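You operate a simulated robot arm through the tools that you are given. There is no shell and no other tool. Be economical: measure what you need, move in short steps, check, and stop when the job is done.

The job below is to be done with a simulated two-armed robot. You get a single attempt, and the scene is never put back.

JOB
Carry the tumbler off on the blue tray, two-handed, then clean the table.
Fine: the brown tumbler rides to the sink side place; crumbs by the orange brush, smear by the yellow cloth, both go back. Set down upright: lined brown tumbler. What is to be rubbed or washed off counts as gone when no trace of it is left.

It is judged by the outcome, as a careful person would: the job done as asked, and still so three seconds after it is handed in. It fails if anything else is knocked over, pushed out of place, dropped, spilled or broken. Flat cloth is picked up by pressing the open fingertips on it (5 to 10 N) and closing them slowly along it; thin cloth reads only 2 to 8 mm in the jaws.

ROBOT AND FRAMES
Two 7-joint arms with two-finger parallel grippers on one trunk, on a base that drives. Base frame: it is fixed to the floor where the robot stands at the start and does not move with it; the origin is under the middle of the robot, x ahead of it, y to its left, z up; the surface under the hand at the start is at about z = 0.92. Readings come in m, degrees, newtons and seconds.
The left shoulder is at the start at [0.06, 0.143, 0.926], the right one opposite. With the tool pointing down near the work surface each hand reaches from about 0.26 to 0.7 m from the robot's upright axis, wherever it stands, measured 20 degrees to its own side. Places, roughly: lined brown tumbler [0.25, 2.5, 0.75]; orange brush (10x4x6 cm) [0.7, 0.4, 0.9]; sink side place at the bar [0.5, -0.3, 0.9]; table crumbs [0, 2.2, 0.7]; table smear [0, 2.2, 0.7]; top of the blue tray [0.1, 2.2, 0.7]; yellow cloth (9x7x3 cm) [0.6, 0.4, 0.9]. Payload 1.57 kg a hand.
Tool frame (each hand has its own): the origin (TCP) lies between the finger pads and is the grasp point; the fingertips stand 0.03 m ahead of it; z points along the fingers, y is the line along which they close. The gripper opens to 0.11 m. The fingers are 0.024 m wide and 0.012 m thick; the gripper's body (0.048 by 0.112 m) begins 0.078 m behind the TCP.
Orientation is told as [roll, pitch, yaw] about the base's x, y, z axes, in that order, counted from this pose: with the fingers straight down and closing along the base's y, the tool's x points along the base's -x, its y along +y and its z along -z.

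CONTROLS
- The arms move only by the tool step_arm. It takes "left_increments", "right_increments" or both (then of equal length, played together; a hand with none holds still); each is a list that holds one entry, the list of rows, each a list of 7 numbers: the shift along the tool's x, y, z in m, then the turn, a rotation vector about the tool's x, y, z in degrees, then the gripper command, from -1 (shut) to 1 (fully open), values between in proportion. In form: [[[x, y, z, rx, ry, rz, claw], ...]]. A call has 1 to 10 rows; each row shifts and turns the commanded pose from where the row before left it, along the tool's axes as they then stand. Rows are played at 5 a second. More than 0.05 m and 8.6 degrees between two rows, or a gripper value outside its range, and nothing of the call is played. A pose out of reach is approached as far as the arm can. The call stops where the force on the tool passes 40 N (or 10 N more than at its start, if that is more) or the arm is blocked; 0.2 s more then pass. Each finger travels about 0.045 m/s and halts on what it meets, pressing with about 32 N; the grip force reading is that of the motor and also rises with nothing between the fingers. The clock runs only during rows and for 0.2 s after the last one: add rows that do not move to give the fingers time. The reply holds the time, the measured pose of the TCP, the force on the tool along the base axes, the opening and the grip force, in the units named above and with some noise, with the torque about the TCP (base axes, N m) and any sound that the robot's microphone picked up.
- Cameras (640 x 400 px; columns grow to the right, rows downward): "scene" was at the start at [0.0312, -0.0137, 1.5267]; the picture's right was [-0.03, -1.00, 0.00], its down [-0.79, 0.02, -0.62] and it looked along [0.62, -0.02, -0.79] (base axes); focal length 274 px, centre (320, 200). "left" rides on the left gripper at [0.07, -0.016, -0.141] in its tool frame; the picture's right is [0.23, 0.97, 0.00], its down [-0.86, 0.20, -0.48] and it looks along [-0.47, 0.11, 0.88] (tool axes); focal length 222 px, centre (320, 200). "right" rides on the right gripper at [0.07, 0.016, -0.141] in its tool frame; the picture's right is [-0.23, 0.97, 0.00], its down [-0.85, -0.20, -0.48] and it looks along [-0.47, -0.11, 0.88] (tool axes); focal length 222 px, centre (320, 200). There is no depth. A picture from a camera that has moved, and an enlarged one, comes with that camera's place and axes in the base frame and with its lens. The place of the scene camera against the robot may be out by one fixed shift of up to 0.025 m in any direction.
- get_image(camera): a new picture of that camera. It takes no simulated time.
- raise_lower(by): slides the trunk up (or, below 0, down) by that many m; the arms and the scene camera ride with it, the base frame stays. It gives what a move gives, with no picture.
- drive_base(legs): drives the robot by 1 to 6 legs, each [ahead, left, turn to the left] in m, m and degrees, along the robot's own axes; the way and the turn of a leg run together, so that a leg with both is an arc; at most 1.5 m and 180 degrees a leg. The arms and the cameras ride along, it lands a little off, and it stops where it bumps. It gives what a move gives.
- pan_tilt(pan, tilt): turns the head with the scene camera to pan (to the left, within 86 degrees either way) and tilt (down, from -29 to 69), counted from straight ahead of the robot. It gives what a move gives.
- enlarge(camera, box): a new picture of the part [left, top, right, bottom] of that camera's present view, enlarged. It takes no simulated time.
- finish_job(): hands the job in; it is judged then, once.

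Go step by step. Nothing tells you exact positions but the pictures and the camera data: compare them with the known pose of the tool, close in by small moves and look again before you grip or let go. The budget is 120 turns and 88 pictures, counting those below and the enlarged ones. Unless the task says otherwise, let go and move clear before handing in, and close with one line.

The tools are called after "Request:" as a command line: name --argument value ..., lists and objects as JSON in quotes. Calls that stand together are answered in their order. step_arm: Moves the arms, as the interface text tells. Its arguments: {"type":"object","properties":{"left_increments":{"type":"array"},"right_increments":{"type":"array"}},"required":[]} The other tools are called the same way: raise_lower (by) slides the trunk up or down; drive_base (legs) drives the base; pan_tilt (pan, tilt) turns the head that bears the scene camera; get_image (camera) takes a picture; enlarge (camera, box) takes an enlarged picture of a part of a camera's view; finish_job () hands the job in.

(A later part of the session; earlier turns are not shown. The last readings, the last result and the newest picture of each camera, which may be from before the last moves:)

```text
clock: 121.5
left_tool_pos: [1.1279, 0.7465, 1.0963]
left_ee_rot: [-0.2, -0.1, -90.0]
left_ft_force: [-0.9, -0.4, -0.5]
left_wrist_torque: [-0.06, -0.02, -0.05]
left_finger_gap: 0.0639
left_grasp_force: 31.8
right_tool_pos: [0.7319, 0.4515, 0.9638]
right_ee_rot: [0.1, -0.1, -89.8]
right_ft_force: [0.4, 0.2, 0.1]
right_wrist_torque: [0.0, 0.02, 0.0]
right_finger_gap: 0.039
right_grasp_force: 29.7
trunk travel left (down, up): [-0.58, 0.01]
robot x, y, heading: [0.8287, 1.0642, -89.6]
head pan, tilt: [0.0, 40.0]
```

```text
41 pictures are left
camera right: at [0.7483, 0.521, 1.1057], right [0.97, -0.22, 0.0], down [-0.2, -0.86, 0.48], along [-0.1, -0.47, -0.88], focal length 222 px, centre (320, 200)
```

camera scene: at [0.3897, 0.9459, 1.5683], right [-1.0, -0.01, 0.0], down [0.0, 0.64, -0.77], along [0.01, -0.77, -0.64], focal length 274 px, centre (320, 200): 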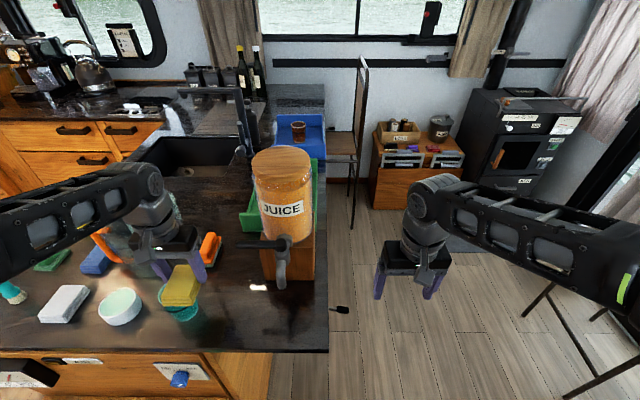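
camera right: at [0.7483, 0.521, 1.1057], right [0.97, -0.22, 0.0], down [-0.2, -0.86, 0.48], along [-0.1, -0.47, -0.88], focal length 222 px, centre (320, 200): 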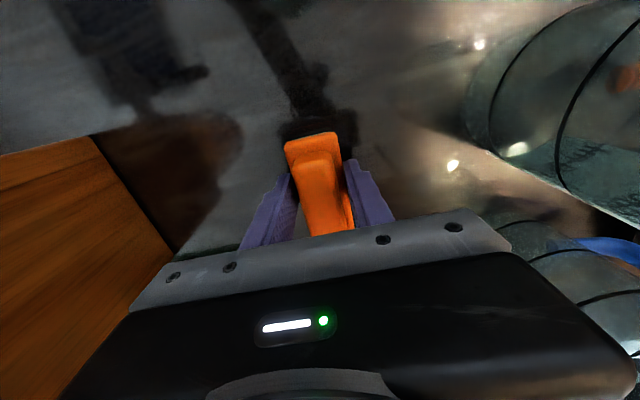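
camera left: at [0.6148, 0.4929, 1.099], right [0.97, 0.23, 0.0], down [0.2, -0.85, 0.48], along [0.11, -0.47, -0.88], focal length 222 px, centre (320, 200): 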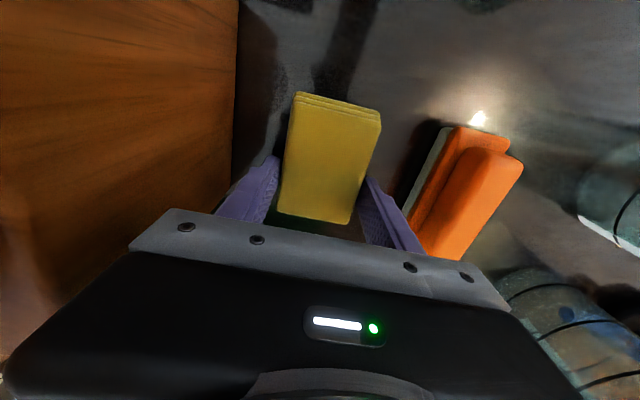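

Brush gripped. Lift, draw back, and back the base off.

Request:
step_arm --right_increments '[[[0, 0, -0.03, 0, 0, 0, -0.6], [0, 0, -0.04, 0, 0, 0, -0.6], [0.04, 0, -0.025, 0, 0, 0, -0.6], [0.045, 0, -0.015, 0, 0, 0, -0.6], [0.045, 0, -0.015, 0, 0, 0, -0.6], [0.045, 0, 0, 0, 0, 0, -0.6], [0.045, 0, 0, 0, 0, 0, -0.6], [0.045, 0, 0, 0, 0, 0, -0.6]]]'

Request:
drive_base --legs '[[-0.2, 0, 0], [0, -0.4, 0]]'

Request:
get_image --camera "scene"

```text
clock: 123.3
left_tool_pos: [1.1274, 0.7467, 1.0968]
left_ee_rot: [-0.2, -0.1, -89.9]
left_ft_force: [0.1, 0.9, -1.0]
left_wrist_torque: [-0.01, 0.01, 0.01]
left_finger_gap: 0.064
left_grasp_force: 32.2
right_tool_pos: [0.7307, 0.7163, 1.0901]
right_ee_rot: [0.2, -0.1, -89.8]
right_ft_force: [0.0, -0.6, -0.7]
right_wrist_torque: [-0.02, 0.0, 0.02]
right_finger_gap: 0.039
right_grasp_force: 31.6
trunk travel left (down, up): [-0.58, 0.01]
robot x, y, heading: [0.8252, 1.0675, -89.6]
head pan, tilt: [0.0, 40.0]
```

```text
clock: 127.0
left_tool_pos: [0.7251, 0.9462, 1.0974]
left_ee_rot: [-0.1, -0.2, -90.0]
left_ft_force: [0.5, -0.6, -0.3]
left_wrist_torque: [-0.01, 0.0, -0.01]
left_finger_gap: 0.0638
left_grasp_force: 32.1
right_tool_pos: [0.3276, 0.915, 1.0896]
right_ee_rot: [0.2, 0.1, -89.8]
right_ft_force: [-1.1, -0.8, -1.3]
right_wrist_torque: [0.01, -0.05, 0.01]
right_finger_gap: 0.0387
right_grasp_force: 31.7
trunk travel left (down, up): [-0.58, 0.01]
robot x, y, heading: [0.4217, 1.2648, -89.6]
head pan, tilt: [0.0, 40.0]
```

```text
40 pictures are left
camera scene: at [0.4097, 1.1993, 1.5984], right [-1.0, 0.0, 0.0], down [0.0, 0.64, -0.77], along [0.0, -0.77, -0.64], focal length 274 px, centre (320, 200)
```

scene: 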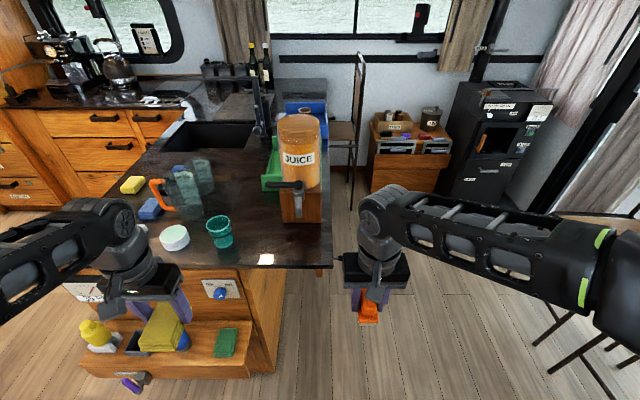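

Both tools are in hand. Turn round and drive to the table.

Request:
drive_base --legs '[[0, 0, 90], [0, 0, 90], [0, 0.38, 0], [0.42, 0, 0]]'

Request:
pan_tilt --pan 0 --tilt 45

Request:
get_image --camera "scene"

```text
clock: 139.2
left_tool_pos: [-0.2558, 2.0085, 1.0967]
left_ee_rot: [-0.2, -0.1, 89.8]
left_ft_force: [0.2, 0.3, -1.0]
left_wrist_torque: [-0.01, -0.01, 0.02]
left_finger_gap: 0.064
left_grasp_force: 31.7
right_tool_pos: [0.1397, 2.0366, 1.0899]
right_ee_rot: [0.2, 0.0, 90.0]
right_ft_force: [0.1, 0.1, -1.9]
right_wrist_torque: [0.0, 0.01, -0.02]
right_finger_gap: 0.039
right_grasp_force: 32.1
trunk travel left (down, up): [-0.58, 0.01]
robot x, y, heading: [0.042, 1.6845, 90.1]
head pan, tilt: [0.0, 40.0]
```

```text
clock: 139.9
left_tool_pos: [-0.2563, 2.0062, 1.0962]
left_ee_rot: [-0.1, -0.1, 89.8]
left_ft_force: [0.4, -0.5, -0.1]
left_wrist_torque: [-0.01, -0.02, -0.02]
left_finger_gap: 0.0637
left_grasp_force: 31.9
right_tool_pos: [0.14, 2.0362, 1.0891]
right_ee_rot: [0.1, 0.1, 90.0]
right_ft_force: [0.9, -0.6, -0.9]
right_wrist_torque: [-0.02, -0.01, -0.01]
right_finger_gap: 0.0387
right_grasp_force: 32.1
trunk travel left (down, up): [-0.58, 0.01]
robot x, y, heading: [0.0412, 1.6859, 90.0]
head pan, tilt: [0.0, 45.0]
```

```text
39 pictures are left
camera scene: at [0.0299, 1.7251, 1.5912], right [1.0, 0.0, 0.0], down [0.0, -0.71, -0.71], along [0.0, 0.71, -0.71], focal length 274 px, centre (320, 200)
```

scene: 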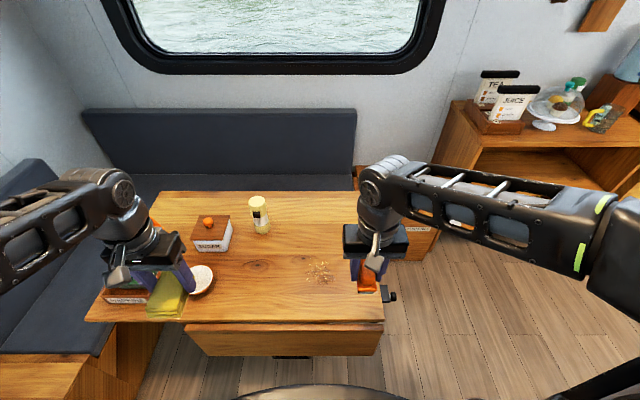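

Request:
enlarge --camera "scene" --box '[180, 190, 400, 330]'

```text
2.86 times, centred on (290, 260) of scene
camera zoom: at [0.0299, 1.7251, 1.5912], right [1.0, 0.0, 0.0], down [0.0, -0.71, -0.71], along [0.0, 0.71, -0.71], focal length 784 px, centre (406, 29)
```

zoom: 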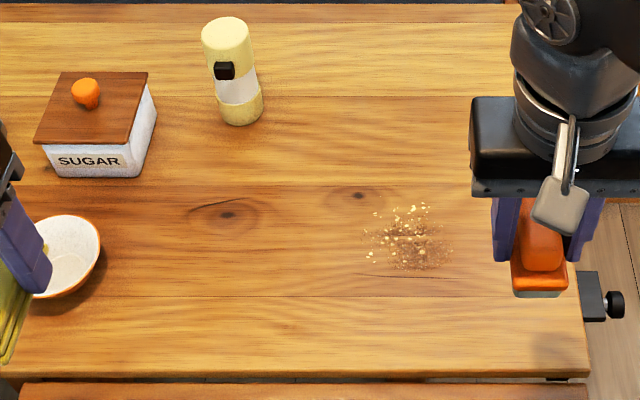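

Crumbs and a brownish smear overlap around [0.04, 2.23], about 10 cm across. I drive in a touch, lower the trunk, and look with the right wrist camera.

Request:
drive_base --legs '[[0.05, 0, 0]]'

Request:
raise_lower --by -0.2

Request:
get_image --camera "right"

```text
clock: 140.8
left_tool_pos: [-0.256, 2.0582, 1.0973]
left_ee_rot: [-0.1, -0.1, 89.8]
left_ft_force: [-0.1, 1.0, -0.6]
left_wrist_torque: [-0.05, -0.02, -0.01]
left_finger_gap: 0.0639
left_grasp_force: 31.8
right_tool_pos: [0.1418, 2.0876, 1.0886]
right_ee_rot: [0.2, 0.0, 90.1]
right_ft_force: [-0.6, 0.7, -1.2]
right_wrist_torque: [-0.07, 0.03, -0.04]
right_finger_gap: 0.0391
right_grasp_force: 32.3
trunk travel left (down, up): [-0.58, 0.01]
robot x, y, heading: [0.0447, 1.7323, 90.0]
head pan, tilt: [0.0, 45.0]
```

```text
clock: 142.9
left_tool_pos: [-0.2563, 2.0563, 0.8972]
left_ee_rot: [0.0, -0.2, 89.8]
left_ft_force: [-0.5, -0.5, -1.4]
left_wrist_torque: [0.03, 0.02, 0.0]
left_finger_gap: 0.0636
left_grasp_force: 32.6
right_tool_pos: [0.1402, 2.0862, 0.8905]
right_ee_rot: [0.3, -0.1, 90.0]
right_ft_force: [0.0, -0.2, -0.5]
right_wrist_torque: [0.02, -0.03, 0.0]
right_finger_gap: 0.0388
right_grasp_force: 32.1
trunk travel left (down, up): [-0.38, 0.21]
robot x, y, heading: [0.045, 1.7331, 89.9]
head pan, tilt: [0.0, 45.0]
```

```text
37 pictures are left
camera right: at [0.125, 2.0152, 1.0308], right [-0.97, 0.23, 0.0], down [0.2, 0.85, 0.48], along [0.11, 0.47, -0.88], focal length 222 px, centre (320, 200)
```

right: 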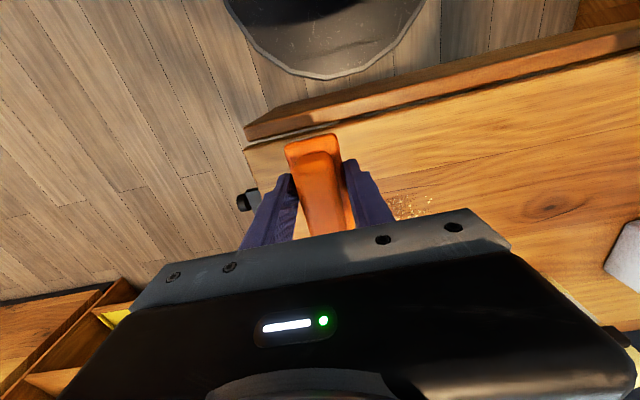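

Bring the brush to the right of the patch at y≈2.235 and lower to just above contact.

Request:
step_arm --right_increments '[[[-0.045, 0, 0, 0, 0, 0, -0.6], [-0.045, 0, 0, 0, 0, 0, -0.6], [-0.045, 0, 0, 0, 0, 0, -0.6], [0, 0, 0.035, 0, 0, 0, -0.6], [0, 0, 0.035, 0, 0, 0, -0.6], [0, 0, 0.03, 0, 0, 0, -0.6], [0, 0, 0.005, 0, 0, 0, -0.6], [0, 0, 0.002, 0, 0, 0, -0.6], [0, 0, 0, 0, 0, 0, -0.6]]]'

```text
clock: 144.9
left_tool_pos: [-0.256, 2.0565, 0.897]
left_ee_rot: [-0.2, -0.1, 89.8]
left_ft_force: [0.7, 0.5, -1.0]
left_wrist_torque: [0.03, -0.02, 0.01]
left_finger_gap: 0.0639
left_grasp_force: 31.7
right_tool_pos: [0.1397, 2.2195, 0.7841]
right_ee_rot: [0.2, 0.0, 90.1]
right_ft_force: [0.6, 0.3, 9.0]
right_wrist_torque: [-0.04, -0.15, -0.03]
right_finger_gap: 0.0391
right_grasp_force: 32.0
trunk travel left (down, up): [-0.38, 0.21]
robot x, y, heading: [0.0458, 1.7375, 90.2]
head pan, tilt: [0.0, 45.0]
```

Contact at 9 N just as predicted. Sweep left across the patch, then back one row further.

Request:
step_arm --right_increments '[[[0, 0.02, 0, 0, 0, 0, -0.6], [0, 0.02, 0, 0, 0, 0, -0.6], [0, 0.02, 0, 0, 0, 0, -0.6], [0, 0.02, 0, 0, 0, 0, -0.6], [0, 0.02, 0, 0, 0, 0, -0.6], [0, 0.02, 0, 0, 0, 0, -0.6], [0, 0.02, 0, 0, 0, 0, -0.6], [0, 0.02, 0, 0, 0, 0, -0.6], [0, 0.02, 0, 0, 0, 0, -0.6], [0, 0.02, 0, 0, 0, 0, -0.6]]]'

Request:
step_arm --right_increments '[[[-0.025, 0, 0, 0, 0, 0, -0.6], [-0.025, 0, 0, 0, 0, 0, -0.6], [0, -0.025, 0, 0, 0, 0, -0.6], [0, -0.025, 0, 0, 0, 0, -0.6], [0, -0.025, 0, 0, 0, 0, -0.6], [0, -0.025, 0, 0, 0, 0, -0.6], [0, -0.025, 0, 0, 0, 0, -0.6], [0, -0.025, 0, 0, 0, 0, -0.6], [0, -0.025, 0, 0, 0, 0, -0.6], [0, -0.025, 0, 0, 0, 0, -0.6]]]'

Request:
enlarge --camera "scene" --box '[180, 190, 400, 330]'

```text
clock: 147.2
left_tool_pos: [-0.2567, 2.0573, 0.8968]
left_ee_rot: [-0.1, -0.2, 89.8]
left_ft_force: [-0.8, -0.4, -0.2]
left_wrist_torque: [0.01, -0.01, -0.01]
left_finger_gap: 0.064
left_grasp_force: 31.8
right_tool_pos: [-0.0603, 2.2198, 0.785]
right_ee_rot: [0.1, -0.2, 90.0]
right_ft_force: [4.6, 0.7, 17.7]
right_wrist_torque: [0.06, -0.22, 0.0]
right_finger_gap: 0.039
right_grasp_force: 31.9
trunk travel left (down, up): [-0.38, 0.21]
robot x, y, heading: [0.0462, 1.7342, 89.9]
head pan, tilt: [0.0, 45.0]
```

```text
clock: 149.3
left_tool_pos: [-0.2569, 2.0559, 0.8968]
left_ee_rot: [0.0, -0.1, 89.8]
left_ft_force: [-0.6, -0.1, -0.1]
left_wrist_torque: [0.0, 0.0, -0.01]
left_finger_gap: 0.0639
left_grasp_force: 32.4
right_tool_pos: [0.14, 2.2699, 0.7836]
right_ee_rot: [0.2, 0.0, 90.0]
right_ft_force: [-4.2, 0.2, 16.0]
right_wrist_torque: [0.03, 0.13, -0.06]
right_finger_gap: 0.039
right_grasp_force: 32.1
trunk travel left (down, up): [-0.38, 0.21]
robot x, y, heading: [0.0451, 1.7358, 90.1]
head pan, tilt: [0.0, 45.0]
```

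```text
2.86 times, centred on (290, 260) of scene
camera zoom: at [0.0293, 1.7738, 1.3913], right [1.0, 0.0, 0.0], down [0.0, -0.71, -0.71], along [0.0, 0.71, -0.71], focal length 784 px, centre (406, 29)
```

zoom: 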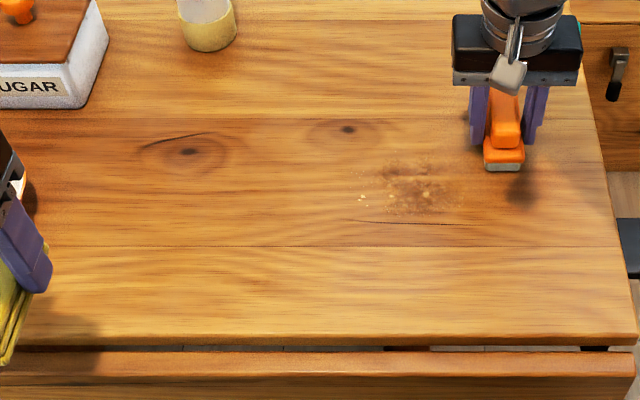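

Most crumbs are gone; a few remain near [0, 2.2]. More passes over slightly different rows.

Request:
step_arm --right_increments '[[[0.02, 0.025, 0, 0, 0, 0, -0.6], [0.02, 0.025, 0, 0, 0, 0, -0.6], [0, 0.02, 0, 0, 0, 0, -0.6], [0, 0.02, 0, 0, 0, 0, -0.6], [0, 0.02, 0, 0, 0, 0, -0.6], [0, 0.02, 0, 0, 0, 0, -0.6], [0, 0.02, 0, 0, 0, 0, -0.6], [0, 0.02, 0, 0, 0, 0, -0.6], [0, 0.02, 0, 0, 0, 0, -0.6], [0, 0.02, 0, 0, 0, 0, -0.6]]]'

Request:
step_arm --right_increments '[[[0.02, 0, 0, 0, 0, 0, -0.6], [0, -0.02, 0, 0, 0, 0, -0.6], [0, -0.02, 0, 0, 0, 0, -0.6], [0, -0.02, 0, 0, 0, 0, -0.6], [0, -0.02, 0, 0, 0, 0, -0.6], [0, -0.02, 0, 0, 0, 0, -0.6], [0, -0.025, 0, 0, 0, 0, -0.6], [0, -0.025, 0, 0, 0, 0, -0.6], [0, -0.025, 0, 0, 0, 0, -0.6], [0, -0.025, 0, 0, 0, 0, -0.6]]]'

Request:
enlarge --camera "scene" --box '[250, 220, 370, 300]'

```text
clock: 151.6
left_tool_pos: [-0.2559, 2.057, 0.8977]
left_ee_rot: [-0.1, -0.1, 89.9]
left_ft_force: [1.3, -0.1, -0.3]
left_wrist_torque: [0.02, 0.01, 0.02]
left_finger_gap: 0.064
left_grasp_force: 32.0
right_tool_pos: [-0.0702, 2.2298, 0.7847]
right_ee_rot: [0.2, 0.0, 90.0]
right_ft_force: [3.1, 0.8, 10.2]
right_wrist_torque: [0.04, -0.13, 0.04]
right_finger_gap: 0.0393
right_grasp_force: 31.8
trunk travel left (down, up): [-0.38, 0.21]
robot x, y, heading: [0.0442, 1.7348, 89.9]
head pan, tilt: [0.0, 45.0]
```

```text
clock: 153.8
left_tool_pos: [-0.2569, 2.0561, 0.8967]
left_ee_rot: [-0.1, -0.1, 89.8]
left_ft_force: [-0.1, 0.2, -0.5]
left_wrist_torque: [0.0, -0.02, 0.01]
left_finger_gap: 0.0638
left_grasp_force: 32.0
right_tool_pos: [0.1307, 2.2098, 0.7839]
right_ee_rot: [0.2, -0.1, 90.0]
right_ft_force: [-3.6, 0.7, 17.3]
right_wrist_torque: [-0.05, 0.15, -0.15]
right_finger_gap: 0.039
right_grasp_force: 32.3
trunk travel left (down, up): [-0.38, 0.21]
robot x, y, heading: [0.0442, 1.7388, 90.2]
head pan, tilt: [0.0, 45.0]
```

```text
5.00 times, centred on (310, 260) of scene
camera zoom: at [0.0294, 1.7741, 1.3913], right [1.0, 0.0, 0.0], down [0.0, -0.71, -0.71], along [0.0, 0.71, -0.71], focal length 1372 px, centre (370, -100)
```

zoom: 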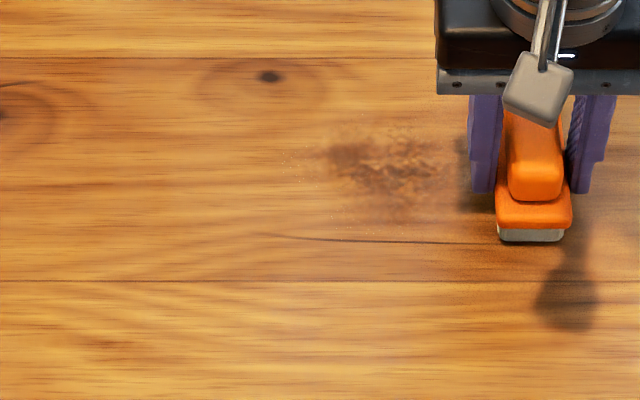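

Only faint specks remain; two more passes.

Request:
step_arm --right_increments '[[[0.02, 0.02, 0, 0, 0, 0, -0.6], [0, 0.02, 0, 0, 0, 0, -0.6], [0, 0.02, 0, 0, 0, 0, -0.6], [0, 0.02, 0, 0, 0, 0, -0.6], [0, 0.02, 0, 0, 0, 0, -0.6], [0, 0.02, 0, 0, 0, 0, -0.6], [0, 0.02, 0, 0, 0, 0, -0.6], [0, 0.02, 0, 0, 0, 0, -0.6], [0, 0.02, 0, 0, 0, 0, -0.6], [0, 0.02, 0, 0, 0, 0, -0.6]]]'

Request:
step_arm --right_increments '[[[-0.045, 0, 0, 0, 0, 0, -0.6], [0, -0.02, 0, 0, 0, 0, -0.6], [0, -0.02, 0, 0, 0, 0, -0.6], [0, -0.02, 0, 0, 0, 0, -0.6], [0, -0.02, 0, 0, 0, 0, -0.6], [0, -0.02, 0, 0, 0, 0, -0.6], [0, -0.025, 0, 0, 0, 0, -0.6], [0, -0.025, 0, 0, 0, 0, -0.6], [0, -0.025, 0, 0, 0, 0, -0.6], [0, -0.025, 0, 0, 0, 0, -0.6]]]'

Request:
enlarge --camera "scene" --box '[250, 220, 370, 300]'

```text
clock: 155.9
left_tool_pos: [-0.2568, 2.0562, 0.8968]
left_ee_rot: [-0.1, -0.1, 89.8]
left_ft_force: [-0.5, -0.3, -0.5]
left_wrist_torque: [0.01, 0.02, -0.01]
left_finger_gap: 0.0638
left_grasp_force: 32.3
right_tool_pos: [-0.0703, 2.1902, 0.7831]
right_ee_rot: [0.2, 0.1, 90.0]
right_ft_force: [1.5, -0.8, 6.6]
right_wrist_torque: [0.04, -0.05, 0.04]
right_finger_gap: 0.0391
right_grasp_force: 31.5
trunk travel left (down, up): [-0.38, 0.21]
robot x, y, heading: [0.0458, 1.7336, 89.9]
head pan, tilt: [0.0, 45.0]
```

```text
clock: 158.2
left_tool_pos: [-0.2552, 2.0565, 0.8965]
left_ee_rot: [-0.1, -0.1, 89.8]
left_ft_force: [0.1, 0.3, 0.2]
left_wrist_torque: [0.05, 0.04, 0.0]
left_finger_gap: 0.0638
left_grasp_force: 32.3
right_tool_pos: [0.1312, 2.2351, 0.7842]
right_ee_rot: [0.1, -0.1, 90.0]
right_ft_force: [-1.4, 0.4, 7.0]
right_wrist_torque: [-0.19, 0.03, -0.02]
right_finger_gap: 0.0389
right_grasp_force: 32.0
trunk travel left (down, up): [-0.38, 0.21]
robot x, y, heading: [0.0487, 1.7371, 90.1]
head pan, tilt: [0.0, 45.0]
```

```text
5.00 times, centred on (310, 260) of scene
camera zoom: at [0.0298, 1.7747, 1.3912], right [1.0, 0.0, 0.0], down [0.0, -0.71, -0.71], along [0.0, 0.71, -0.71], focal length 1372 px, centre (370, -100)
```

zoom: 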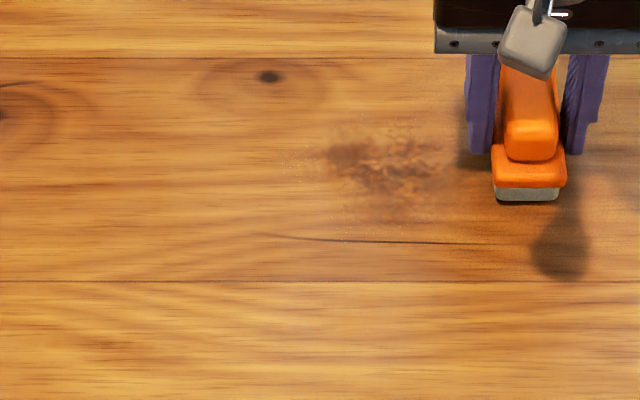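

Faint specks persist on the left and near rims; I press slightly more and scrub back and forth there.

Request:
step_arm --right_increments '[[[0.02, 0.03, 0, 0, 0, 0, -0.6], [0.015, 0.03, 0.001, 0, 0, 0, -0.6], [0, 0.03, 0, 0, 0, 0, -0.6], [0, 0.025, 0, 0, 0, 0, -0.6], [0, 0.025, 0, 0, 0, 0, -0.6], [0, 0.025, 0, 0, 0, 0, -0.6], [0, 0.02, 0, 0, 0, 0, -0.6], [0, -0.02, 0, 0, 0, 0, -0.6], [0, -0.02, 0, 0, 0, 0, -0.6], [0, -0.02, 0, 0, 0, 0, -0.6]]]'

Request:
step_arm --right_increments '[[[0, 0.02, 0, 0, 0, 0, -0.6], [0, 0.02, 0, 0, 0, 0, -0.6], [0, 0.02, 0, 0, 0, 0, -0.6], [-0.04, 0, 0, 0, 0, 0, -0.6], [0, -0.02, 0, 0, 0, 0, -0.6], [0, -0.02, 0, 0, 0, 0, -0.6], [0, -0.02, 0, 0, 0, 0, -0.6], [0, -0.03, 0, 0, 0, 0, -0.6], [0, -0.04, 0, 0, 0, 0, -0.6], [0, -0.04, 0, 0, 0, 0, -0.6]]]'

Request:
enlarge --camera "scene" --box '[250, 220, 370, 300]'

```text
clock: 160.3
left_tool_pos: [-0.2562, 2.0565, 0.8974]
left_ee_rot: [-0.1, -0.1, 89.8]
left_ft_force: [0.6, -0.1, -0.5]
left_wrist_torque: [0.0, 0.02, -0.01]
left_finger_gap: 0.064
left_grasp_force: 32.0
right_tool_pos: [0.0044, 2.2, 0.783]
right_ee_rot: [0.3, -0.1, 90.0]
right_ft_force: [-4.7, -0.1, 18.1]
right_wrist_torque: [-0.25, 0.14, -0.1]
right_finger_gap: 0.0392
right_grasp_force: 31.9
trunk travel left (down, up): [-0.38, 0.21]
robot x, y, heading: [0.0467, 1.7345, 90.2]
head pan, tilt: [0.0, 45.0]
```

```text
clock: 162.6
left_tool_pos: [-0.258, 2.0559, 0.8979]
left_ee_rot: [-0.1, -0.2, 89.9]
left_ft_force: [-0.5, 0.3, -1.0]
left_wrist_torque: [0.03, 0.01, 0.01]
left_finger_gap: 0.0638
left_grasp_force: 32.1
right_tool_pos: [0.1164, 2.2418, 0.7829]
right_ee_rot: [0.2, -0.1, 90.0]
right_ft_force: [-2.7, -0.3, 16.4]
right_wrist_torque: [-0.31, 0.0, -0.15]
right_finger_gap: 0.039
right_grasp_force: 31.5
trunk travel left (down, up): [-0.38, 0.21]
robot x, y, heading: [0.0461, 1.7324, 90.2]
head pan, tilt: [0.0, 45.0]
```

```text
5.00 times, centred on (310, 260) of scene
camera zoom: at [0.0296, 1.774, 1.3913], right [1.0, 0.0, 0.0], down [0.0, -0.71, -0.71], along [0.0, 0.71, -0.71], focal length 1372 px, centre (370, -100)
```

zoom: 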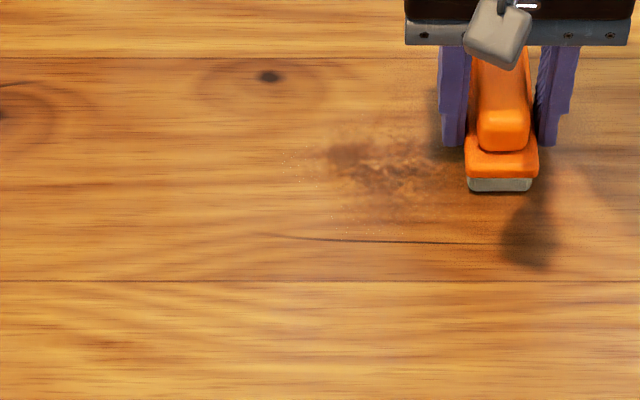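

I lift the brush aside and check closely with the wrist camera.

Request:
step_arm --right_increments '[[[0, 0, -0.03, 0, 0, 0, -0.6], [0.04, 0, -0.03, 0, 0, 0, -0.6], [0.04, 0, -0.02, 0, 0, 0, -0.6], [0.04, 0, 0, 0, 0, 0, -0.6], [0.02, 0, 0, 0, 0, 0, -0.6], [0, 0, 0, 0, 0, 0, -0.6]]]'

Request:
enlarge --camera "right" --box '[310, 100, 470, 220]'

Request:
enlarge --camera "scene" --box '[280, 220, 360, 275]'

```text
clock: 163.9
left_tool_pos: [-0.2558, 2.0564, 0.8961]
left_ee_rot: [-0.1, 0.0, 89.8]
left_ft_force: [-0.2, -0.1, -0.6]
left_wrist_torque: [0.01, 0.04, 0.03]
left_finger_gap: 0.0635
left_grasp_force: 31.3
right_tool_pos: [0.1174, 2.0997, 0.8618]
right_ee_rot: [0.3, 0.1, 89.9]
right_ft_force: [0.2, 0.7, -1.3]
right_wrist_torque: [-0.01, 0.03, -0.04]
right_finger_gap: 0.039
right_grasp_force: 31.4
trunk travel left (down, up): [-0.38, 0.21]
robot x, y, heading: [0.0438, 1.7346, 90.1]
head pan, tilt: [0.0, 45.0]
```

```text
3.33 times, centred on (390, 160) of right
camera zoom: at [0.1002, 2.0296, 1.0025], right [-0.97, 0.23, 0.0], down [0.2, 0.85, 0.48], along [0.11, 0.47, -0.88], focal length 740 px, centre (87, 333)
```

zoom: 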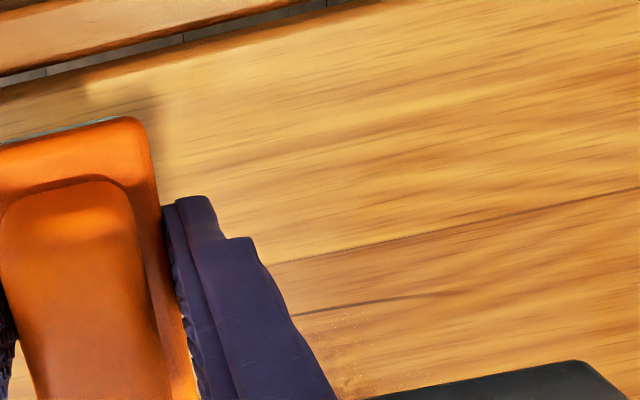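

```text
7.27 times, centred on (320, 248) of scene
camera zoom: at [0.0298, 1.7751, 1.3911], right [1.0, 0.0, 0.0], down [0.0, -0.71, -0.71], along [0.0, 0.71, -0.71], focal length 1996 px, centre (320, -146)
```

zoom: 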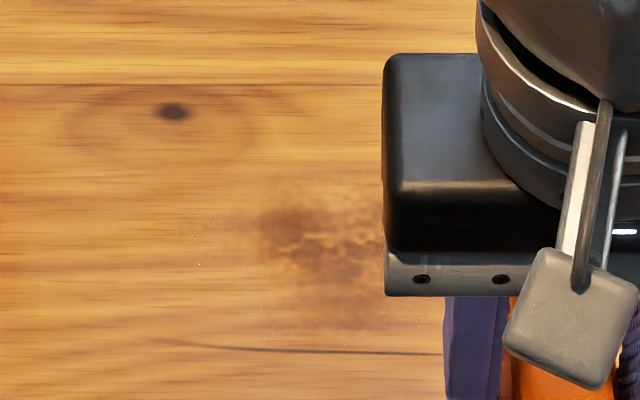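

Only a faint ring of specks is left around [0.03, 2.225]. I go back for firm passes over y = 2.19, 2.225 and 2.26.

Request:
step_arm --right_increments '[[[-0.045, 0, 0, 0, 0, 0, -0.6], [-0.045, 0, 0.03, 0, 0, 0, -0.6], [0, 0, 0.04, 0, 0, 0, -0.6], [0, 0, 0.0095, 0, 0, 0, -0.6], [0, 0.03, 0, 0, 0, 0, -0.6], [0, 0.03, 0, 0, 0, 0, -0.6], [0, 0.03, 0, 0, 0, 0, -0.6], [0, 0.03, 0, 0, 0, 0, -0.6], [0, 0.03, 0, 0, 0, 0, -0.6], [0, 0.03, 0, 0, 0, 0, -0.6]]]'

Request:
step_arm --right_increments '[[[-0.035, 0, 0, 0, 0, 0, -0.6], [0, -0.02, 0, 0, 0, 0, -0.6], [0, -0.02, 0, 0, 0, 0, -0.6], [0, -0.02, 0, 0, 0, 0, -0.6], [0, -0.02, 0, 0, 0, 0, -0.6], [0, -0.02, 0, 0, 0, 0, -0.6], [0, -0.02, 0, 0, 0, 0, -0.6], [0, -0.02, 0, 0, 0, 0, -0.6], [0, -0.02, 0, 0, 0, 0, -0.6], [-0.035, 0, 0, 0, 0, 0, -0.6]]]'

Request:
step_arm --right_increments '[[[0, 0.02, 0, 0, 0, 0, -0.6], [0, 0.02, 0, 0, 0, 0, -0.6], [0, 0.02, 0, 0, 0, 0, -0.6], [0, 0.02, 0, 0, 0, 0, -0.6], [0, 0.02, 0, 0, 0, 0, -0.6], [0, 0.02, 0, 0, 0, 0, -0.6], [0, 0.02, 0, 0, 0, 0, -0.6], [0, 0.02, 0, 0, 0, 0, -0.6], [0.035, 0, 0, 0, 0, 0, -0.6], [0, -0.01, 0, 0, 0, 0, -0.6]]]'

Request:
step_arm --right_increments '[[[0, -0.02, 0, 0, 0, 0, -0.6], [0, -0.02, 0, 0, 0, 0, -0.6], [0, -0.02, 0, 0, 0, 0, -0.6], [0, -0.02, 0, 0, 0, 0, -0.6], [0, -0.02, 0, 0, 0, 0, -0.6], [0, -0.02, 0, 0, 0, 0, -0.6], [0, -0.03, 0, 0, 0, 0, -0.6], [0, -0.04, 0, 0, 0, 0, -0.6], [0, 0, 0, 0, 0, 0, -0.6]]]'

Request:
enlarge --camera "scene" --box '[280, 220, 360, 275]'

```text
refused: row 2 steps farther than a row can; nothing moved
```

```text
clock: 166.2
left_tool_pos: [-0.2552, 2.0573, 0.896]
left_ee_rot: [-0.2, -0.1, 89.9]
left_ft_force: [0.0, 0.0, -0.3]
left_wrist_torque: [-0.03, 0.01, 0.0]
left_finger_gap: 0.064
left_grasp_force: 32.2
right_tool_pos: [0.2757, 2.1723, 0.8611]
right_ee_rot: [0.2, 0.1, 90.0]
right_ft_force: [0.1, -0.2, -1.2]
right_wrist_torque: [0.0, -0.02, -0.01]
right_finger_gap: 0.039
right_grasp_force: 32.2
trunk travel left (down, up): [-0.38, 0.21]
robot x, y, heading: [0.044, 1.739, 89.9]
head pan, tilt: [0.0, 45.0]
```

```text
clock: 168.3
left_tool_pos: [-0.2566, 2.0569, 0.8964]
left_ee_rot: [-0.1, -0.1, 89.8]
left_ft_force: [0.0, 0.3, -0.5]
left_wrist_torque: [0.01, 0.0, -0.02]
left_finger_gap: 0.0638
left_grasp_force: 32.0
right_tool_pos: [0.1242, 2.135, 0.8627]
right_ee_rot: [0.2, 0.0, 90.0]
right_ft_force: [-0.5, -0.3, 0.4]
right_wrist_torque: [0.0, 0.0, -0.02]
right_finger_gap: 0.0391
right_grasp_force: 32.4
trunk travel left (down, up): [-0.38, 0.21]
robot x, y, heading: [0.0459, 1.7346, 90.0]
head pan, tilt: [0.0, 45.0]
```

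```text
clock: 170.3
left_tool_pos: [-0.2555, 2.0566, 0.8965]
left_ee_rot: [-0.2, -0.2, 89.8]
left_ft_force: [0.5, 0.0, -0.2]
left_wrist_torque: [0.01, -0.01, 0.01]
left_finger_gap: 0.0641
left_grasp_force: 32.3
right_tool_pos: [0.3154, 2.1345, 0.8618]
right_ee_rot: [0.2, -0.1, 90.0]
right_ft_force: [-0.4, 0.6, 0.4]
right_wrist_torque: [0.01, -0.03, 0.01]
right_finger_gap: 0.0392
right_grasp_force: 31.7
trunk travel left (down, up): [-0.38, 0.21]
robot x, y, heading: [0.0434, 1.7346, 90.1]
head pan, tilt: [0.0, 45.0]
```

```text
7.27 times, centred on (320, 248) of scene
camera zoom: at [0.0299, 1.7751, 1.3911], right [1.0, 0.0, 0.0], down [0.0, -0.71, -0.71], along [0.0, 0.71, -0.71], focal length 1996 px, centre (320, -146)
```

zoom: 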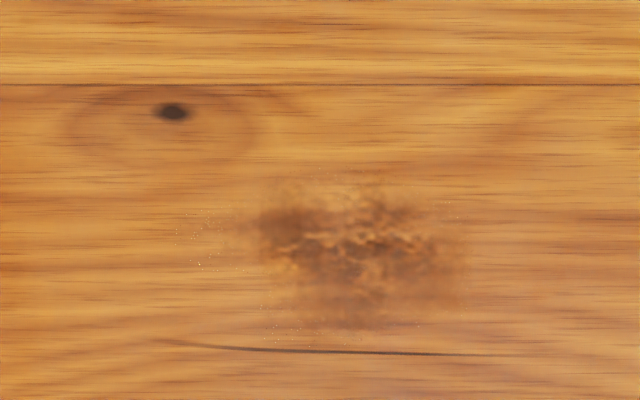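

First call was refused (too long a step), so the others passed in the air harmlessly. I redo the passes properly with the brush on the table.

Request:
step_arm --right_increments '[[[-0.02, 0.045, 0, 0, 0, 0, -0.6], [-0.02, 0.045, 0, 0, 0, 0, -0.6], [-0.015, 0.045, 0, 0, 0, 0, -0.6], [0, 0.045, 0, 0, 0, 0, -0.6], [0, 0.005, 0.04, 0, 0, 0, -0.6], [0, 0, 0.035, 0, 0, 0, -0.6], [0, 0, 0.004, 0, 0, 0, -0.6], [0, 0.02, 0, 0, 0, 0, -0.6]]]'

Request:
step_arm --right_increments '[[[0, 0.02, 0, 0, 0, 0, -0.6], [0, 0.02, 0, 0, 0, 0, -0.6], [0, 0.02, 0, 0, 0, 0, -0.6], [0, 0.02, 0, 0, 0, 0, -0.6], [0, 0.02, 0, 0, 0, 0, -0.6], [0, 0.02, 0, 0, 0, 0, -0.6], [0, 0.02, 0, 0, 0, 0, -0.6], [-0.04, 0, 0, 0, 0, 0, -0.6], [0, -0.02, 0, 0, 0, 0, -0.6], [0, -0.02, 0, 0, 0, 0, -0.6]]]'

Request:
step_arm --right_increments '[[[0, -0.02, 0, 0, 0, 0, -0.6], [0, -0.02, 0, 0, 0, 0, -0.6], [0, -0.02, 0, 0, 0, 0, -0.6], [0, -0.02, 0, 0, 0, 0, -0.6], [0, -0.02, 0, 0, 0, 0, -0.6], [0, -0.02, 0, 0, 0, 0, -0.6], [-0.04, 0, 0, 0, 0, 0, -0.6], [0, 0.02, 0, 0, 0, 0, -0.6], [0, 0.02, 0, 0, 0, 0, -0.6], [0, 0.02, 0, 0, 0, 0, -0.6]]]'

Request:
step_arm --right_increments '[[[0, 0.02, 0, 0, 0, 0, -0.6], [0, 0.02, 0, 0, 0, 0, -0.6], [0, 0.02, 0, 0, 0, 0, -0.6], [0, 0.02, 0, 0, 0, 0, -0.6], [0.025, 0, 0, 0, 0, 0, -0.6], [0.025, 0, 0, 0, 0, 0, -0.6], [0.025, 0, 0, 0, 0, 0, -0.6], [0, -0.02, 0, 0, 0, 0, -0.6], [0, -0.02, 0, 0, 0, 0, -0.6], [0, -0.02, 0, 0, 0, 0, -0.6]]]'

Request:
step_arm --right_increments '[[[0, -0.02, 0, 0, 0, 0, -0.6], [0, -0.02, 0, 0, 0, 0, -0.6], [0, -0.03, 0, 0, 0, 0, -0.6], [0, -0.03, 0, 0, 0, 0, -0.6], [0, -0.04, -0.02, 0, 0, 0, -0.6], [0, -0.04, -0.02, 0, 0, 0, -0.6], [0, -0.04, -0.02, 0, 0, 0, -0.6], [0, 0, 0, 0, 0, 0, -0.6]]]'

Request:
enlarge --camera "scene" --box '[280, 220, 360, 275]'

```text
clock: 172.2
left_tool_pos: [-0.2559, 2.0586, 0.8968]
left_ee_rot: [0.0, -0.1, 89.8]
left_ft_force: [-0.8, -0.2, 0.0]
left_wrist_torque: [0.03, 0.0, 0.03]
left_finger_gap: 0.0637
left_grasp_force: 33.0
right_tool_pos: [0.1103, 2.1904, 0.7831]
right_ee_rot: [0.2, 0.0, 90.0]
right_ft_force: [-0.8, 0.1, -0.5]
right_wrist_torque: [-0.02, -0.01, -0.04]
right_finger_gap: 0.0391
right_grasp_force: 32.4
trunk travel left (down, up): [-0.38, 0.21]
robot x, y, heading: [0.0454, 1.7354, 89.9]
head pan, tilt: [0.0, 45.0]
```

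```text
clock: 174.3
left_tool_pos: [-0.2558, 2.057, 0.897]
left_ee_rot: [0.0, -0.1, 89.8]
left_ft_force: [-1.3, 0.0, -0.8]
left_wrist_torque: [0.01, -0.04, 0.0]
left_finger_gap: 0.064
left_grasp_force: 32.0
right_tool_pos: [0.0103, 2.2304, 0.783]
right_ee_rot: [0.2, -0.1, 90.1]
right_ft_force: [0.4, -0.9, 0.1]
right_wrist_torque: [0.06, 0.0, -0.05]
right_finger_gap: 0.0388
right_grasp_force: 31.6
trunk travel left (down, up): [-0.38, 0.21]
robot x, y, heading: [0.0417, 1.7353, 90.1]
head pan, tilt: [0.0, 45.0]
```

```text
clock: 176.6
left_tool_pos: [-0.2561, 2.0566, 0.8963]
left_ee_rot: [-0.1, -0.1, 89.7]
left_ft_force: [0.2, -0.6, -1.0]
left_wrist_torque: [0.01, 0.03, -0.03]
left_finger_gap: 0.0639
left_grasp_force: 31.6
right_tool_pos: [0.07, 2.2705, 0.783]
right_ee_rot: [0.3, 0.0, 90.0]
right_ft_force: [0.0, -0.5, -1.1]
right_wrist_torque: [-0.03, 0.01, -0.02]
right_finger_gap: 0.039
right_grasp_force: 32.0
trunk travel left (down, up): [-0.38, 0.21]
robot x, y, heading: [0.0434, 1.7352, 89.8]
head pan, tilt: [0.0, 45.0]
```

```text
clock: 178.8
left_tool_pos: [-0.2562, 2.057, 0.8966]
left_ee_rot: [-0.1, -0.1, 89.8]
left_ft_force: [0.4, 0.3, -1.5]
left_wrist_torque: [0.02, -0.03, 0.0]
left_finger_gap: 0.0638
left_grasp_force: 32.2
right_tool_pos: [0.051, 2.1954, 0.7841]
right_ee_rot: [0.2, 0.0, 90.0]
right_ft_force: [0.6, 0.5, -1.2]
right_wrist_torque: [-0.02, -0.03, -0.01]
right_finger_gap: 0.039
right_grasp_force: 32.3
trunk travel left (down, up): [-0.38, 0.21]
robot x, y, heading: [0.0465, 1.7331, 89.7]
head pan, tilt: [0.0, 45.0]
```

```text
clock: 180.6
left_tool_pos: [-0.2558, 2.0567, 0.8976]
left_ee_rot: [-0.1, -0.2, 89.8]
left_ft_force: [-0.4, 0.0, -1.3]
left_wrist_torque: [0.01, 0.01, -0.04]
left_finger_gap: 0.0638
left_grasp_force: 32.1
right_tool_pos: [0.2717, 2.1946, 0.8423]
right_ee_rot: [0.2, 0.1, 90.0]
right_ft_force: [0.0, 0.7, -1.2]
right_wrist_torque: [0.01, -0.04, -0.01]
right_finger_gap: 0.0391
right_grasp_force: 31.3
trunk travel left (down, up): [-0.38, 0.21]
robot x, y, heading: [0.044, 1.7365, 90.3]
head pan, tilt: [0.0, 45.0]
```

```text
7.27 times, centred on (320, 248) of scene
camera zoom: at [0.0299, 1.7751, 1.3911], right [1.0, 0.0, 0.0], down [0.0, -0.71, -0.71], along [0.0, 0.71, -0.71], focal length 1996 px, centre (320, -146)
```

zoom: 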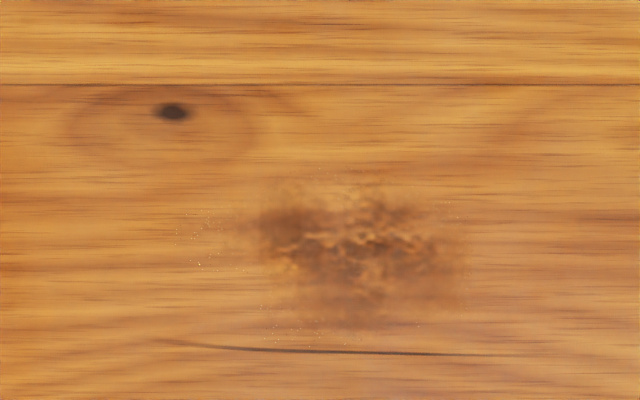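

No contact force that time: the brush has slid up slightly in the grip. I lower further until I feel it.

Request:
step_arm --right_increments '[[[0, 0.04, 0, 0, 0, 0, -0.6], [0, 0.04, 0, 0, 0, 0, -0.6], [0, 0.04, 0, 0, 0, 0, -0.6], [0, 0.04, 0.02, 0, 0, 0, -0.6], [0, 0, 0.035, 0, 0, 0, -0.6], [0, 0, 0.005, 0, 0, 0, -0.6], [0, 0, 0.0015, 0, 0, 0, -0.6], [0, 0, 0, 0, 0, 0, -0.6]]]'

```text
clock: 182.3
left_tool_pos: [-0.255, 2.0552, 0.8976]
left_ee_rot: [-0.2, -0.1, 89.7]
left_ft_force: [-0.1, 0.5, -0.5]
left_wrist_torque: [-0.02, -0.02, -0.02]
left_finger_gap: 0.0643
left_grasp_force: 31.4
right_tool_pos: [0.1103, 2.1952, 0.7825]
right_ee_rot: [0.2, -0.3, 90.1]
right_ft_force: [1.7, -0.3, 21.3]
right_wrist_torque: [-0.43, -0.19, -0.03]
right_finger_gap: 0.0389
right_grasp_force: 31.8
trunk travel left (down, up): [-0.38, 0.21]
robot x, y, heading: [0.0445, 1.7323, 90.3]
head pan, tilt: [0.0, 45.0]
```

Contact at 21 N. Now the sweeps.

Request:
step_arm --right_increments '[[[0, 0.02, 0, 0, 0, 0, -0.6], [0, 0.02, 0, 0, 0, 0, -0.6], [0, 0.02, 0, 0, 0, 0, -0.6], [0, 0.02, 0, 0, 0, 0, -0.6], [0, 0.02, 0, 0, 0, 0, -0.6], [0, 0.02, 0, 0, 0, 0, -0.6], [0, 0.02, 0, 0, 0, 0, -0.6], [0, 0.02, 0, 0, 0, 0, -0.6], [-0.04, 0, 0, 0, 0, 0, -0.6], [0, -0.02, 0, 0, 0, 0, -0.6]]]'

Request:
step_arm --right_increments '[[[0, -0.02, 0, 0, 0, 0, -0.6], [0, -0.02, 0, 0, 0, 0, -0.6], [0, -0.02, 0, 0, 0, 0, -0.6], [0, -0.02, 0, 0, 0, 0, -0.6], [0, -0.02, 0, 0, 0, 0, -0.6], [0, -0.02, 0, 0, 0, 0, -0.6], [0, -0.02, 0, 0, 0, 0, -0.6], [-0.035, 0, 0, 0, 0, 0, -0.6], [0, 0.02, 0, 0, 0, 0, -0.6], [0, 0.02, 0, 0, 0, 0, -0.6]]]'

Request:
step_arm --right_increments '[[[0, 0.02, 0, 0, 0, 0, -0.6], [0, 0.02, 0, 0, 0, 0, -0.6], [0, 0.02, 0, 0, 0, 0, -0.6], [0, 0.02, 0, 0, 0, 0, -0.6], [0, 0.02, 0, 0, 0, 0, -0.6], [0, 0.02, 0, 0, 0, 0, -0.6], [0.04, 0, 0, 0, 0, 0, -0.6], [0.035, 0, 0, 0, 0, 0, -0.6], [0, -0.02, 0, 0, 0, 0, -0.6], [0, -0.02, 0, 0, 0, 0, -0.6]]]'

Request:
step_arm --right_increments '[[[0, -0.02, 0, 0, 0, 0, -0.6], [0, -0.02, 0, 0, 0, 0, -0.6], [0, -0.02, 0, 0, 0, 0, -0.6], [0, -0.02, 0, 0, 0, 0, -0.6], [0, -0.03, 0, 0, 0, 0, -0.6], [0, -0.03, 0, 0, 0, 0, -0.6], [0, -0.04, -0.03, 0, 0, 0, -0.6], [0, -0.04, -0.03, 0, 0, 0, -0.6], [0, -0.04, 0, 0, 0, 0, -0.6]]]'

Request:
enlarge --camera "scene" --box '[280, 220, 360, 275]'

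```text
clock: 184.6
left_tool_pos: [-0.2575, 2.0572, 0.8971]
left_ee_rot: [-0.1, -0.1, 89.8]
left_ft_force: [0.7, 0.7, -0.7]
left_wrist_torque: [0.0, 0.01, -0.01]
left_finger_gap: 0.0638
left_grasp_force: 32.3
right_tool_pos: [-0.0297, 2.2348, 0.7818]
right_ee_rot: [0.2, 0.0, 90.1]
right_ft_force: [-0.4, -2.6, 8.5]
right_wrist_torque: [0.1, 0.07, -0.03]
right_finger_gap: 0.039
right_grasp_force: 31.7
trunk travel left (down, up): [-0.38, 0.21]
robot x, y, heading: [0.044, 1.736, 90.0]
head pan, tilt: [0.0, 45.0]
```

```text
clock: 186.8
left_tool_pos: [-0.2557, 2.0565, 0.8968]
left_ee_rot: [-0.1, -0.1, 89.9]
left_ft_force: [0.3, -0.9, -1.7]
left_wrist_torque: [0.01, 0.02, 0.02]
left_finger_gap: 0.0637
left_grasp_force: 32.0
right_tool_pos: [0.072, 2.2688, 0.7823]
right_ee_rot: [0.0, -0.1, 89.9]
right_ft_force: [5.3, 1.3, 15.8]
right_wrist_torque: [-0.17, -0.23, 0.04]
right_finger_gap: 0.0391
right_grasp_force: 32.0
trunk travel left (down, up): [-0.38, 0.21]
robot x, y, heading: [0.0441, 1.7351, 89.8]
head pan, tilt: [0.0, 45.0]
```

```text
clock: 188.9
left_tool_pos: [-0.2565, 2.0563, 0.8961]
left_ee_rot: [0.0, -0.2, 90.0]
left_ft_force: [0.3, 0.0, -0.2]
left_wrist_torque: [0.0, -0.01, 0.01]
left_finger_gap: 0.0639
left_grasp_force: 32.4
right_tool_pos: [-0.0119, 2.1953, 0.781]
right_ee_rot: [0.3, -0.1, 90.1]
right_ft_force: [-6.5, -0.9, 22.1]
right_wrist_torque: [-0.31, 0.16, -0.12]
right_finger_gap: 0.0391
right_grasp_force: 32.1
trunk travel left (down, up): [-0.38, 0.21]
robot x, y, heading: [0.0476, 1.7378, 89.8]
head pan, tilt: [0.0, 45.0]
```

```text
clock: 190.9
left_tool_pos: [-0.2551, 2.056, 0.8971]
left_ee_rot: [-0.2, -0.2, 89.7]
left_ft_force: [-0.9, -0.2, -1.4]
left_wrist_torque: [0.05, 0.01, 0.0]
left_finger_gap: 0.0639
left_grasp_force: 32.3
right_tool_pos: [0.25, 2.1951, 0.8403]
right_ee_rot: [0.2, 0.1, 90.1]
right_ft_force: [-0.6, -0.3, -0.8]
right_wrist_torque: [-0.02, -0.02, -0.01]
right_finger_gap: 0.039
right_grasp_force: 32.1
trunk travel left (down, up): [-0.38, 0.21]
robot x, y, heading: [0.0456, 1.7354, 90.1]
head pan, tilt: [0.0, 45.0]
```

```text
7.27 times, centred on (320, 248) of scene
camera zoom: at [0.0302, 1.7751, 1.3911], right [1.0, 0.0, 0.0], down [0.0, -0.71, -0.71], along [0.0, 0.71, -0.71], focal length 1996 px, centre (320, -146)
```

zoom: 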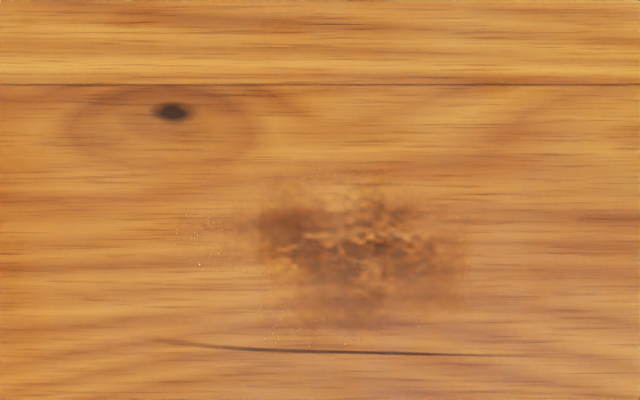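

The remaining faint specks don't change with more brushing; I now wipe the smear with the cloth (likely taking those too), keeping the right hand clear.

Request:
step_arm --right_increments '[[[0.045, -0.02, 0, 0, 0, 0, -0.6], [0.045, -0.02, 0, 0, 0, 0, -0.6], [0.045, -0.02, 0, 0, 0, 0, -0.6], [0, 0, 0, 0, 0, 0, -0.6], [0, 0, 0, 0, 0, 0, -0.6], [0, 0, 0, 0, 0, 0, -0.6], [0, 0, 0, 0, 0, 0, -0.6], [0, 0, 0, 0, 0, 0, -0.6], [0, 0, 0, 0, 0, 0, -0.6]]]' --left_increments '[[[0, -0.042, 0, 0, 0, 0, -0.2], [0, -0.042, 0, 0, 0, 0, -0.2], [0, -0.042, 0, 0, 0, 0, -0.2], [0, -0.042, 0, 0, 0, 0, -0.2], [0, -0.042, 0, 0, 0, 0, -0.2], [-0.046, 0, 0, 0, 0, 0, -0.2], [-0.046, 0, 0, 0, 0, 0, -0.2], [-0.046, 0, 0, 0, 0, 0, -0.2], [-0.046, 0, 0, 0, 0, 0, -0.2]]]'

Request:
step_arm --left_increments '[[[0, 0, 0.04, 0, 0, 0, -0.2], [0, 0, 0.04, 0, 0, 0, -0.2], [0, 0, 0.03, 0, 0, 0, -0.2], [0, 0, 0.008, 0, 0, 0, -0.2], [0, 0, 0, 0, 0, 0, -0.2]]]'

Request:
get_image --camera "scene"

```text
clock: 192.9
left_tool_pos: [-0.0448, 2.2401, 0.8968]
left_ee_rot: [-0.2, -0.1, 90.0]
left_ft_force: [0.1, 0.6, -0.9]
left_wrist_torque: [-0.02, 0.01, 0.0]
left_finger_gap: 0.0637
left_grasp_force: 32.2
right_tool_pos: [0.3094, 2.0619, 0.8416]
right_ee_rot: [0.2, 0.1, 90.1]
right_ft_force: [0.1, -0.1, -0.3]
right_wrist_torque: [0.0, -0.02, -0.02]
right_finger_gap: 0.0391
right_grasp_force: 32.1
trunk travel left (down, up): [-0.38, 0.21]
robot x, y, heading: [0.0469, 1.7355, 90.2]
head pan, tilt: [0.0, 45.0]
```

```text
clock: 194.2
left_tool_pos: [-0.0451, 2.2408, 0.7799]
left_ee_rot: [-0.2, 0.0, 89.8]
left_ft_force: [0.4, -0.1, 0.4]
left_wrist_torque: [0.04, -0.01, -0.01]
left_finger_gap: 0.0638
left_grasp_force: 32.1
right_tool_pos: [0.3104, 2.0613, 0.8416]
right_ee_rot: [0.2, 0.2, 90.0]
right_ft_force: [0.3, -0.6, -0.6]
right_wrist_torque: [-0.02, -0.04, 0.03]
right_finger_gap: 0.0389
right_grasp_force: 32.3
trunk travel left (down, up): [-0.38, 0.21]
robot x, y, heading: [0.0424, 1.7369, 89.7]
head pan, tilt: [0.0, 45.0]
```

```text
27 pictures are left
camera scene: at [0.03, 1.7751, 1.3911], right [1.0, 0.0, 0.0], down [0.0, -0.71, -0.71], along [0.0, 0.71, -0.71], focal length 274 px, centre (320, 200)
```

scene: 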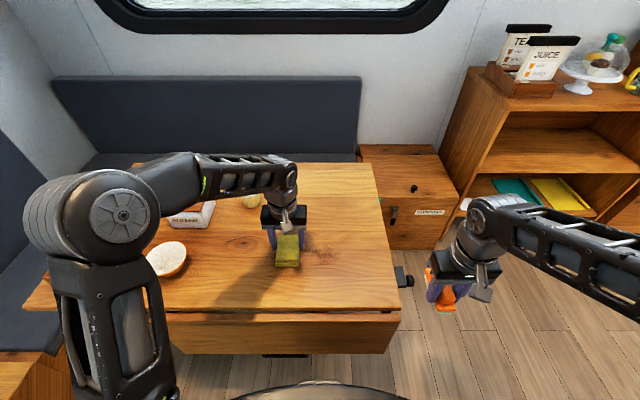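

Request:
step_arm --left_increments '[[[0, 0, 0.002, 0, 0, 0, -0.2], [0, 0, 0, 0, 0, 0, -0.2]]]'

```text
clock: 194.8
left_tool_pos: [-0.0446, 2.2409, 0.7769]
left_ee_rot: [-0.2, 0.0, 89.8]
left_ft_force: [0.4, -0.1, 0.5]
left_wrist_torque: [-0.01, -0.02, 0.02]
left_finger_gap: 0.0637
left_grasp_force: 31.9
right_tool_pos: [0.3096, 2.0623, 0.842]
right_ee_rot: [0.2, 0.0, 90.0]
right_ft_force: [-0.8, -0.2, -0.6]
right_wrist_torque: [-0.01, 0.0, 0.01]
right_finger_gap: 0.0388
right_grasp_force: 32.1
trunk travel left (down, up): [-0.38, 0.21]
robot x, y, heading: [0.0411, 1.7335, 90.2]
head pan, tilt: [0.0, 45.0]
```

Request:
step_arm --left_increments '[[[0, 0, 0.002, 0, 0, 0, -0.2], [0, 0, 0.001, 0, 0, 0, -0.2], [0, 0, 0, 0, 0, 0, -0.2]]]'

```text
clock: 195.6
left_tool_pos: [-0.0451, 2.2412, 0.7771]
left_ee_rot: [-0.3, -0.5, 89.8]
left_ft_force: [-2.1, 0.7, 25.9]
left_wrist_torque: [-0.72, 0.32, 0.01]
left_finger_gap: 0.0637
left_grasp_force: 32.1
right_tool_pos: [0.3098, 2.0605, 0.8417]
right_ee_rot: [0.2, 0.0, 90.0]
right_ft_force: [0.2, -0.2, -0.3]
right_wrist_torque: [-0.03, 0.04, 0.0]
right_finger_gap: 0.0392
right_grasp_force: 31.8
trunk travel left (down, up): [-0.38, 0.21]
robot x, y, heading: [0.0442, 1.7347, 90.3]
head pan, tilt: [0.0, 45.0]
```

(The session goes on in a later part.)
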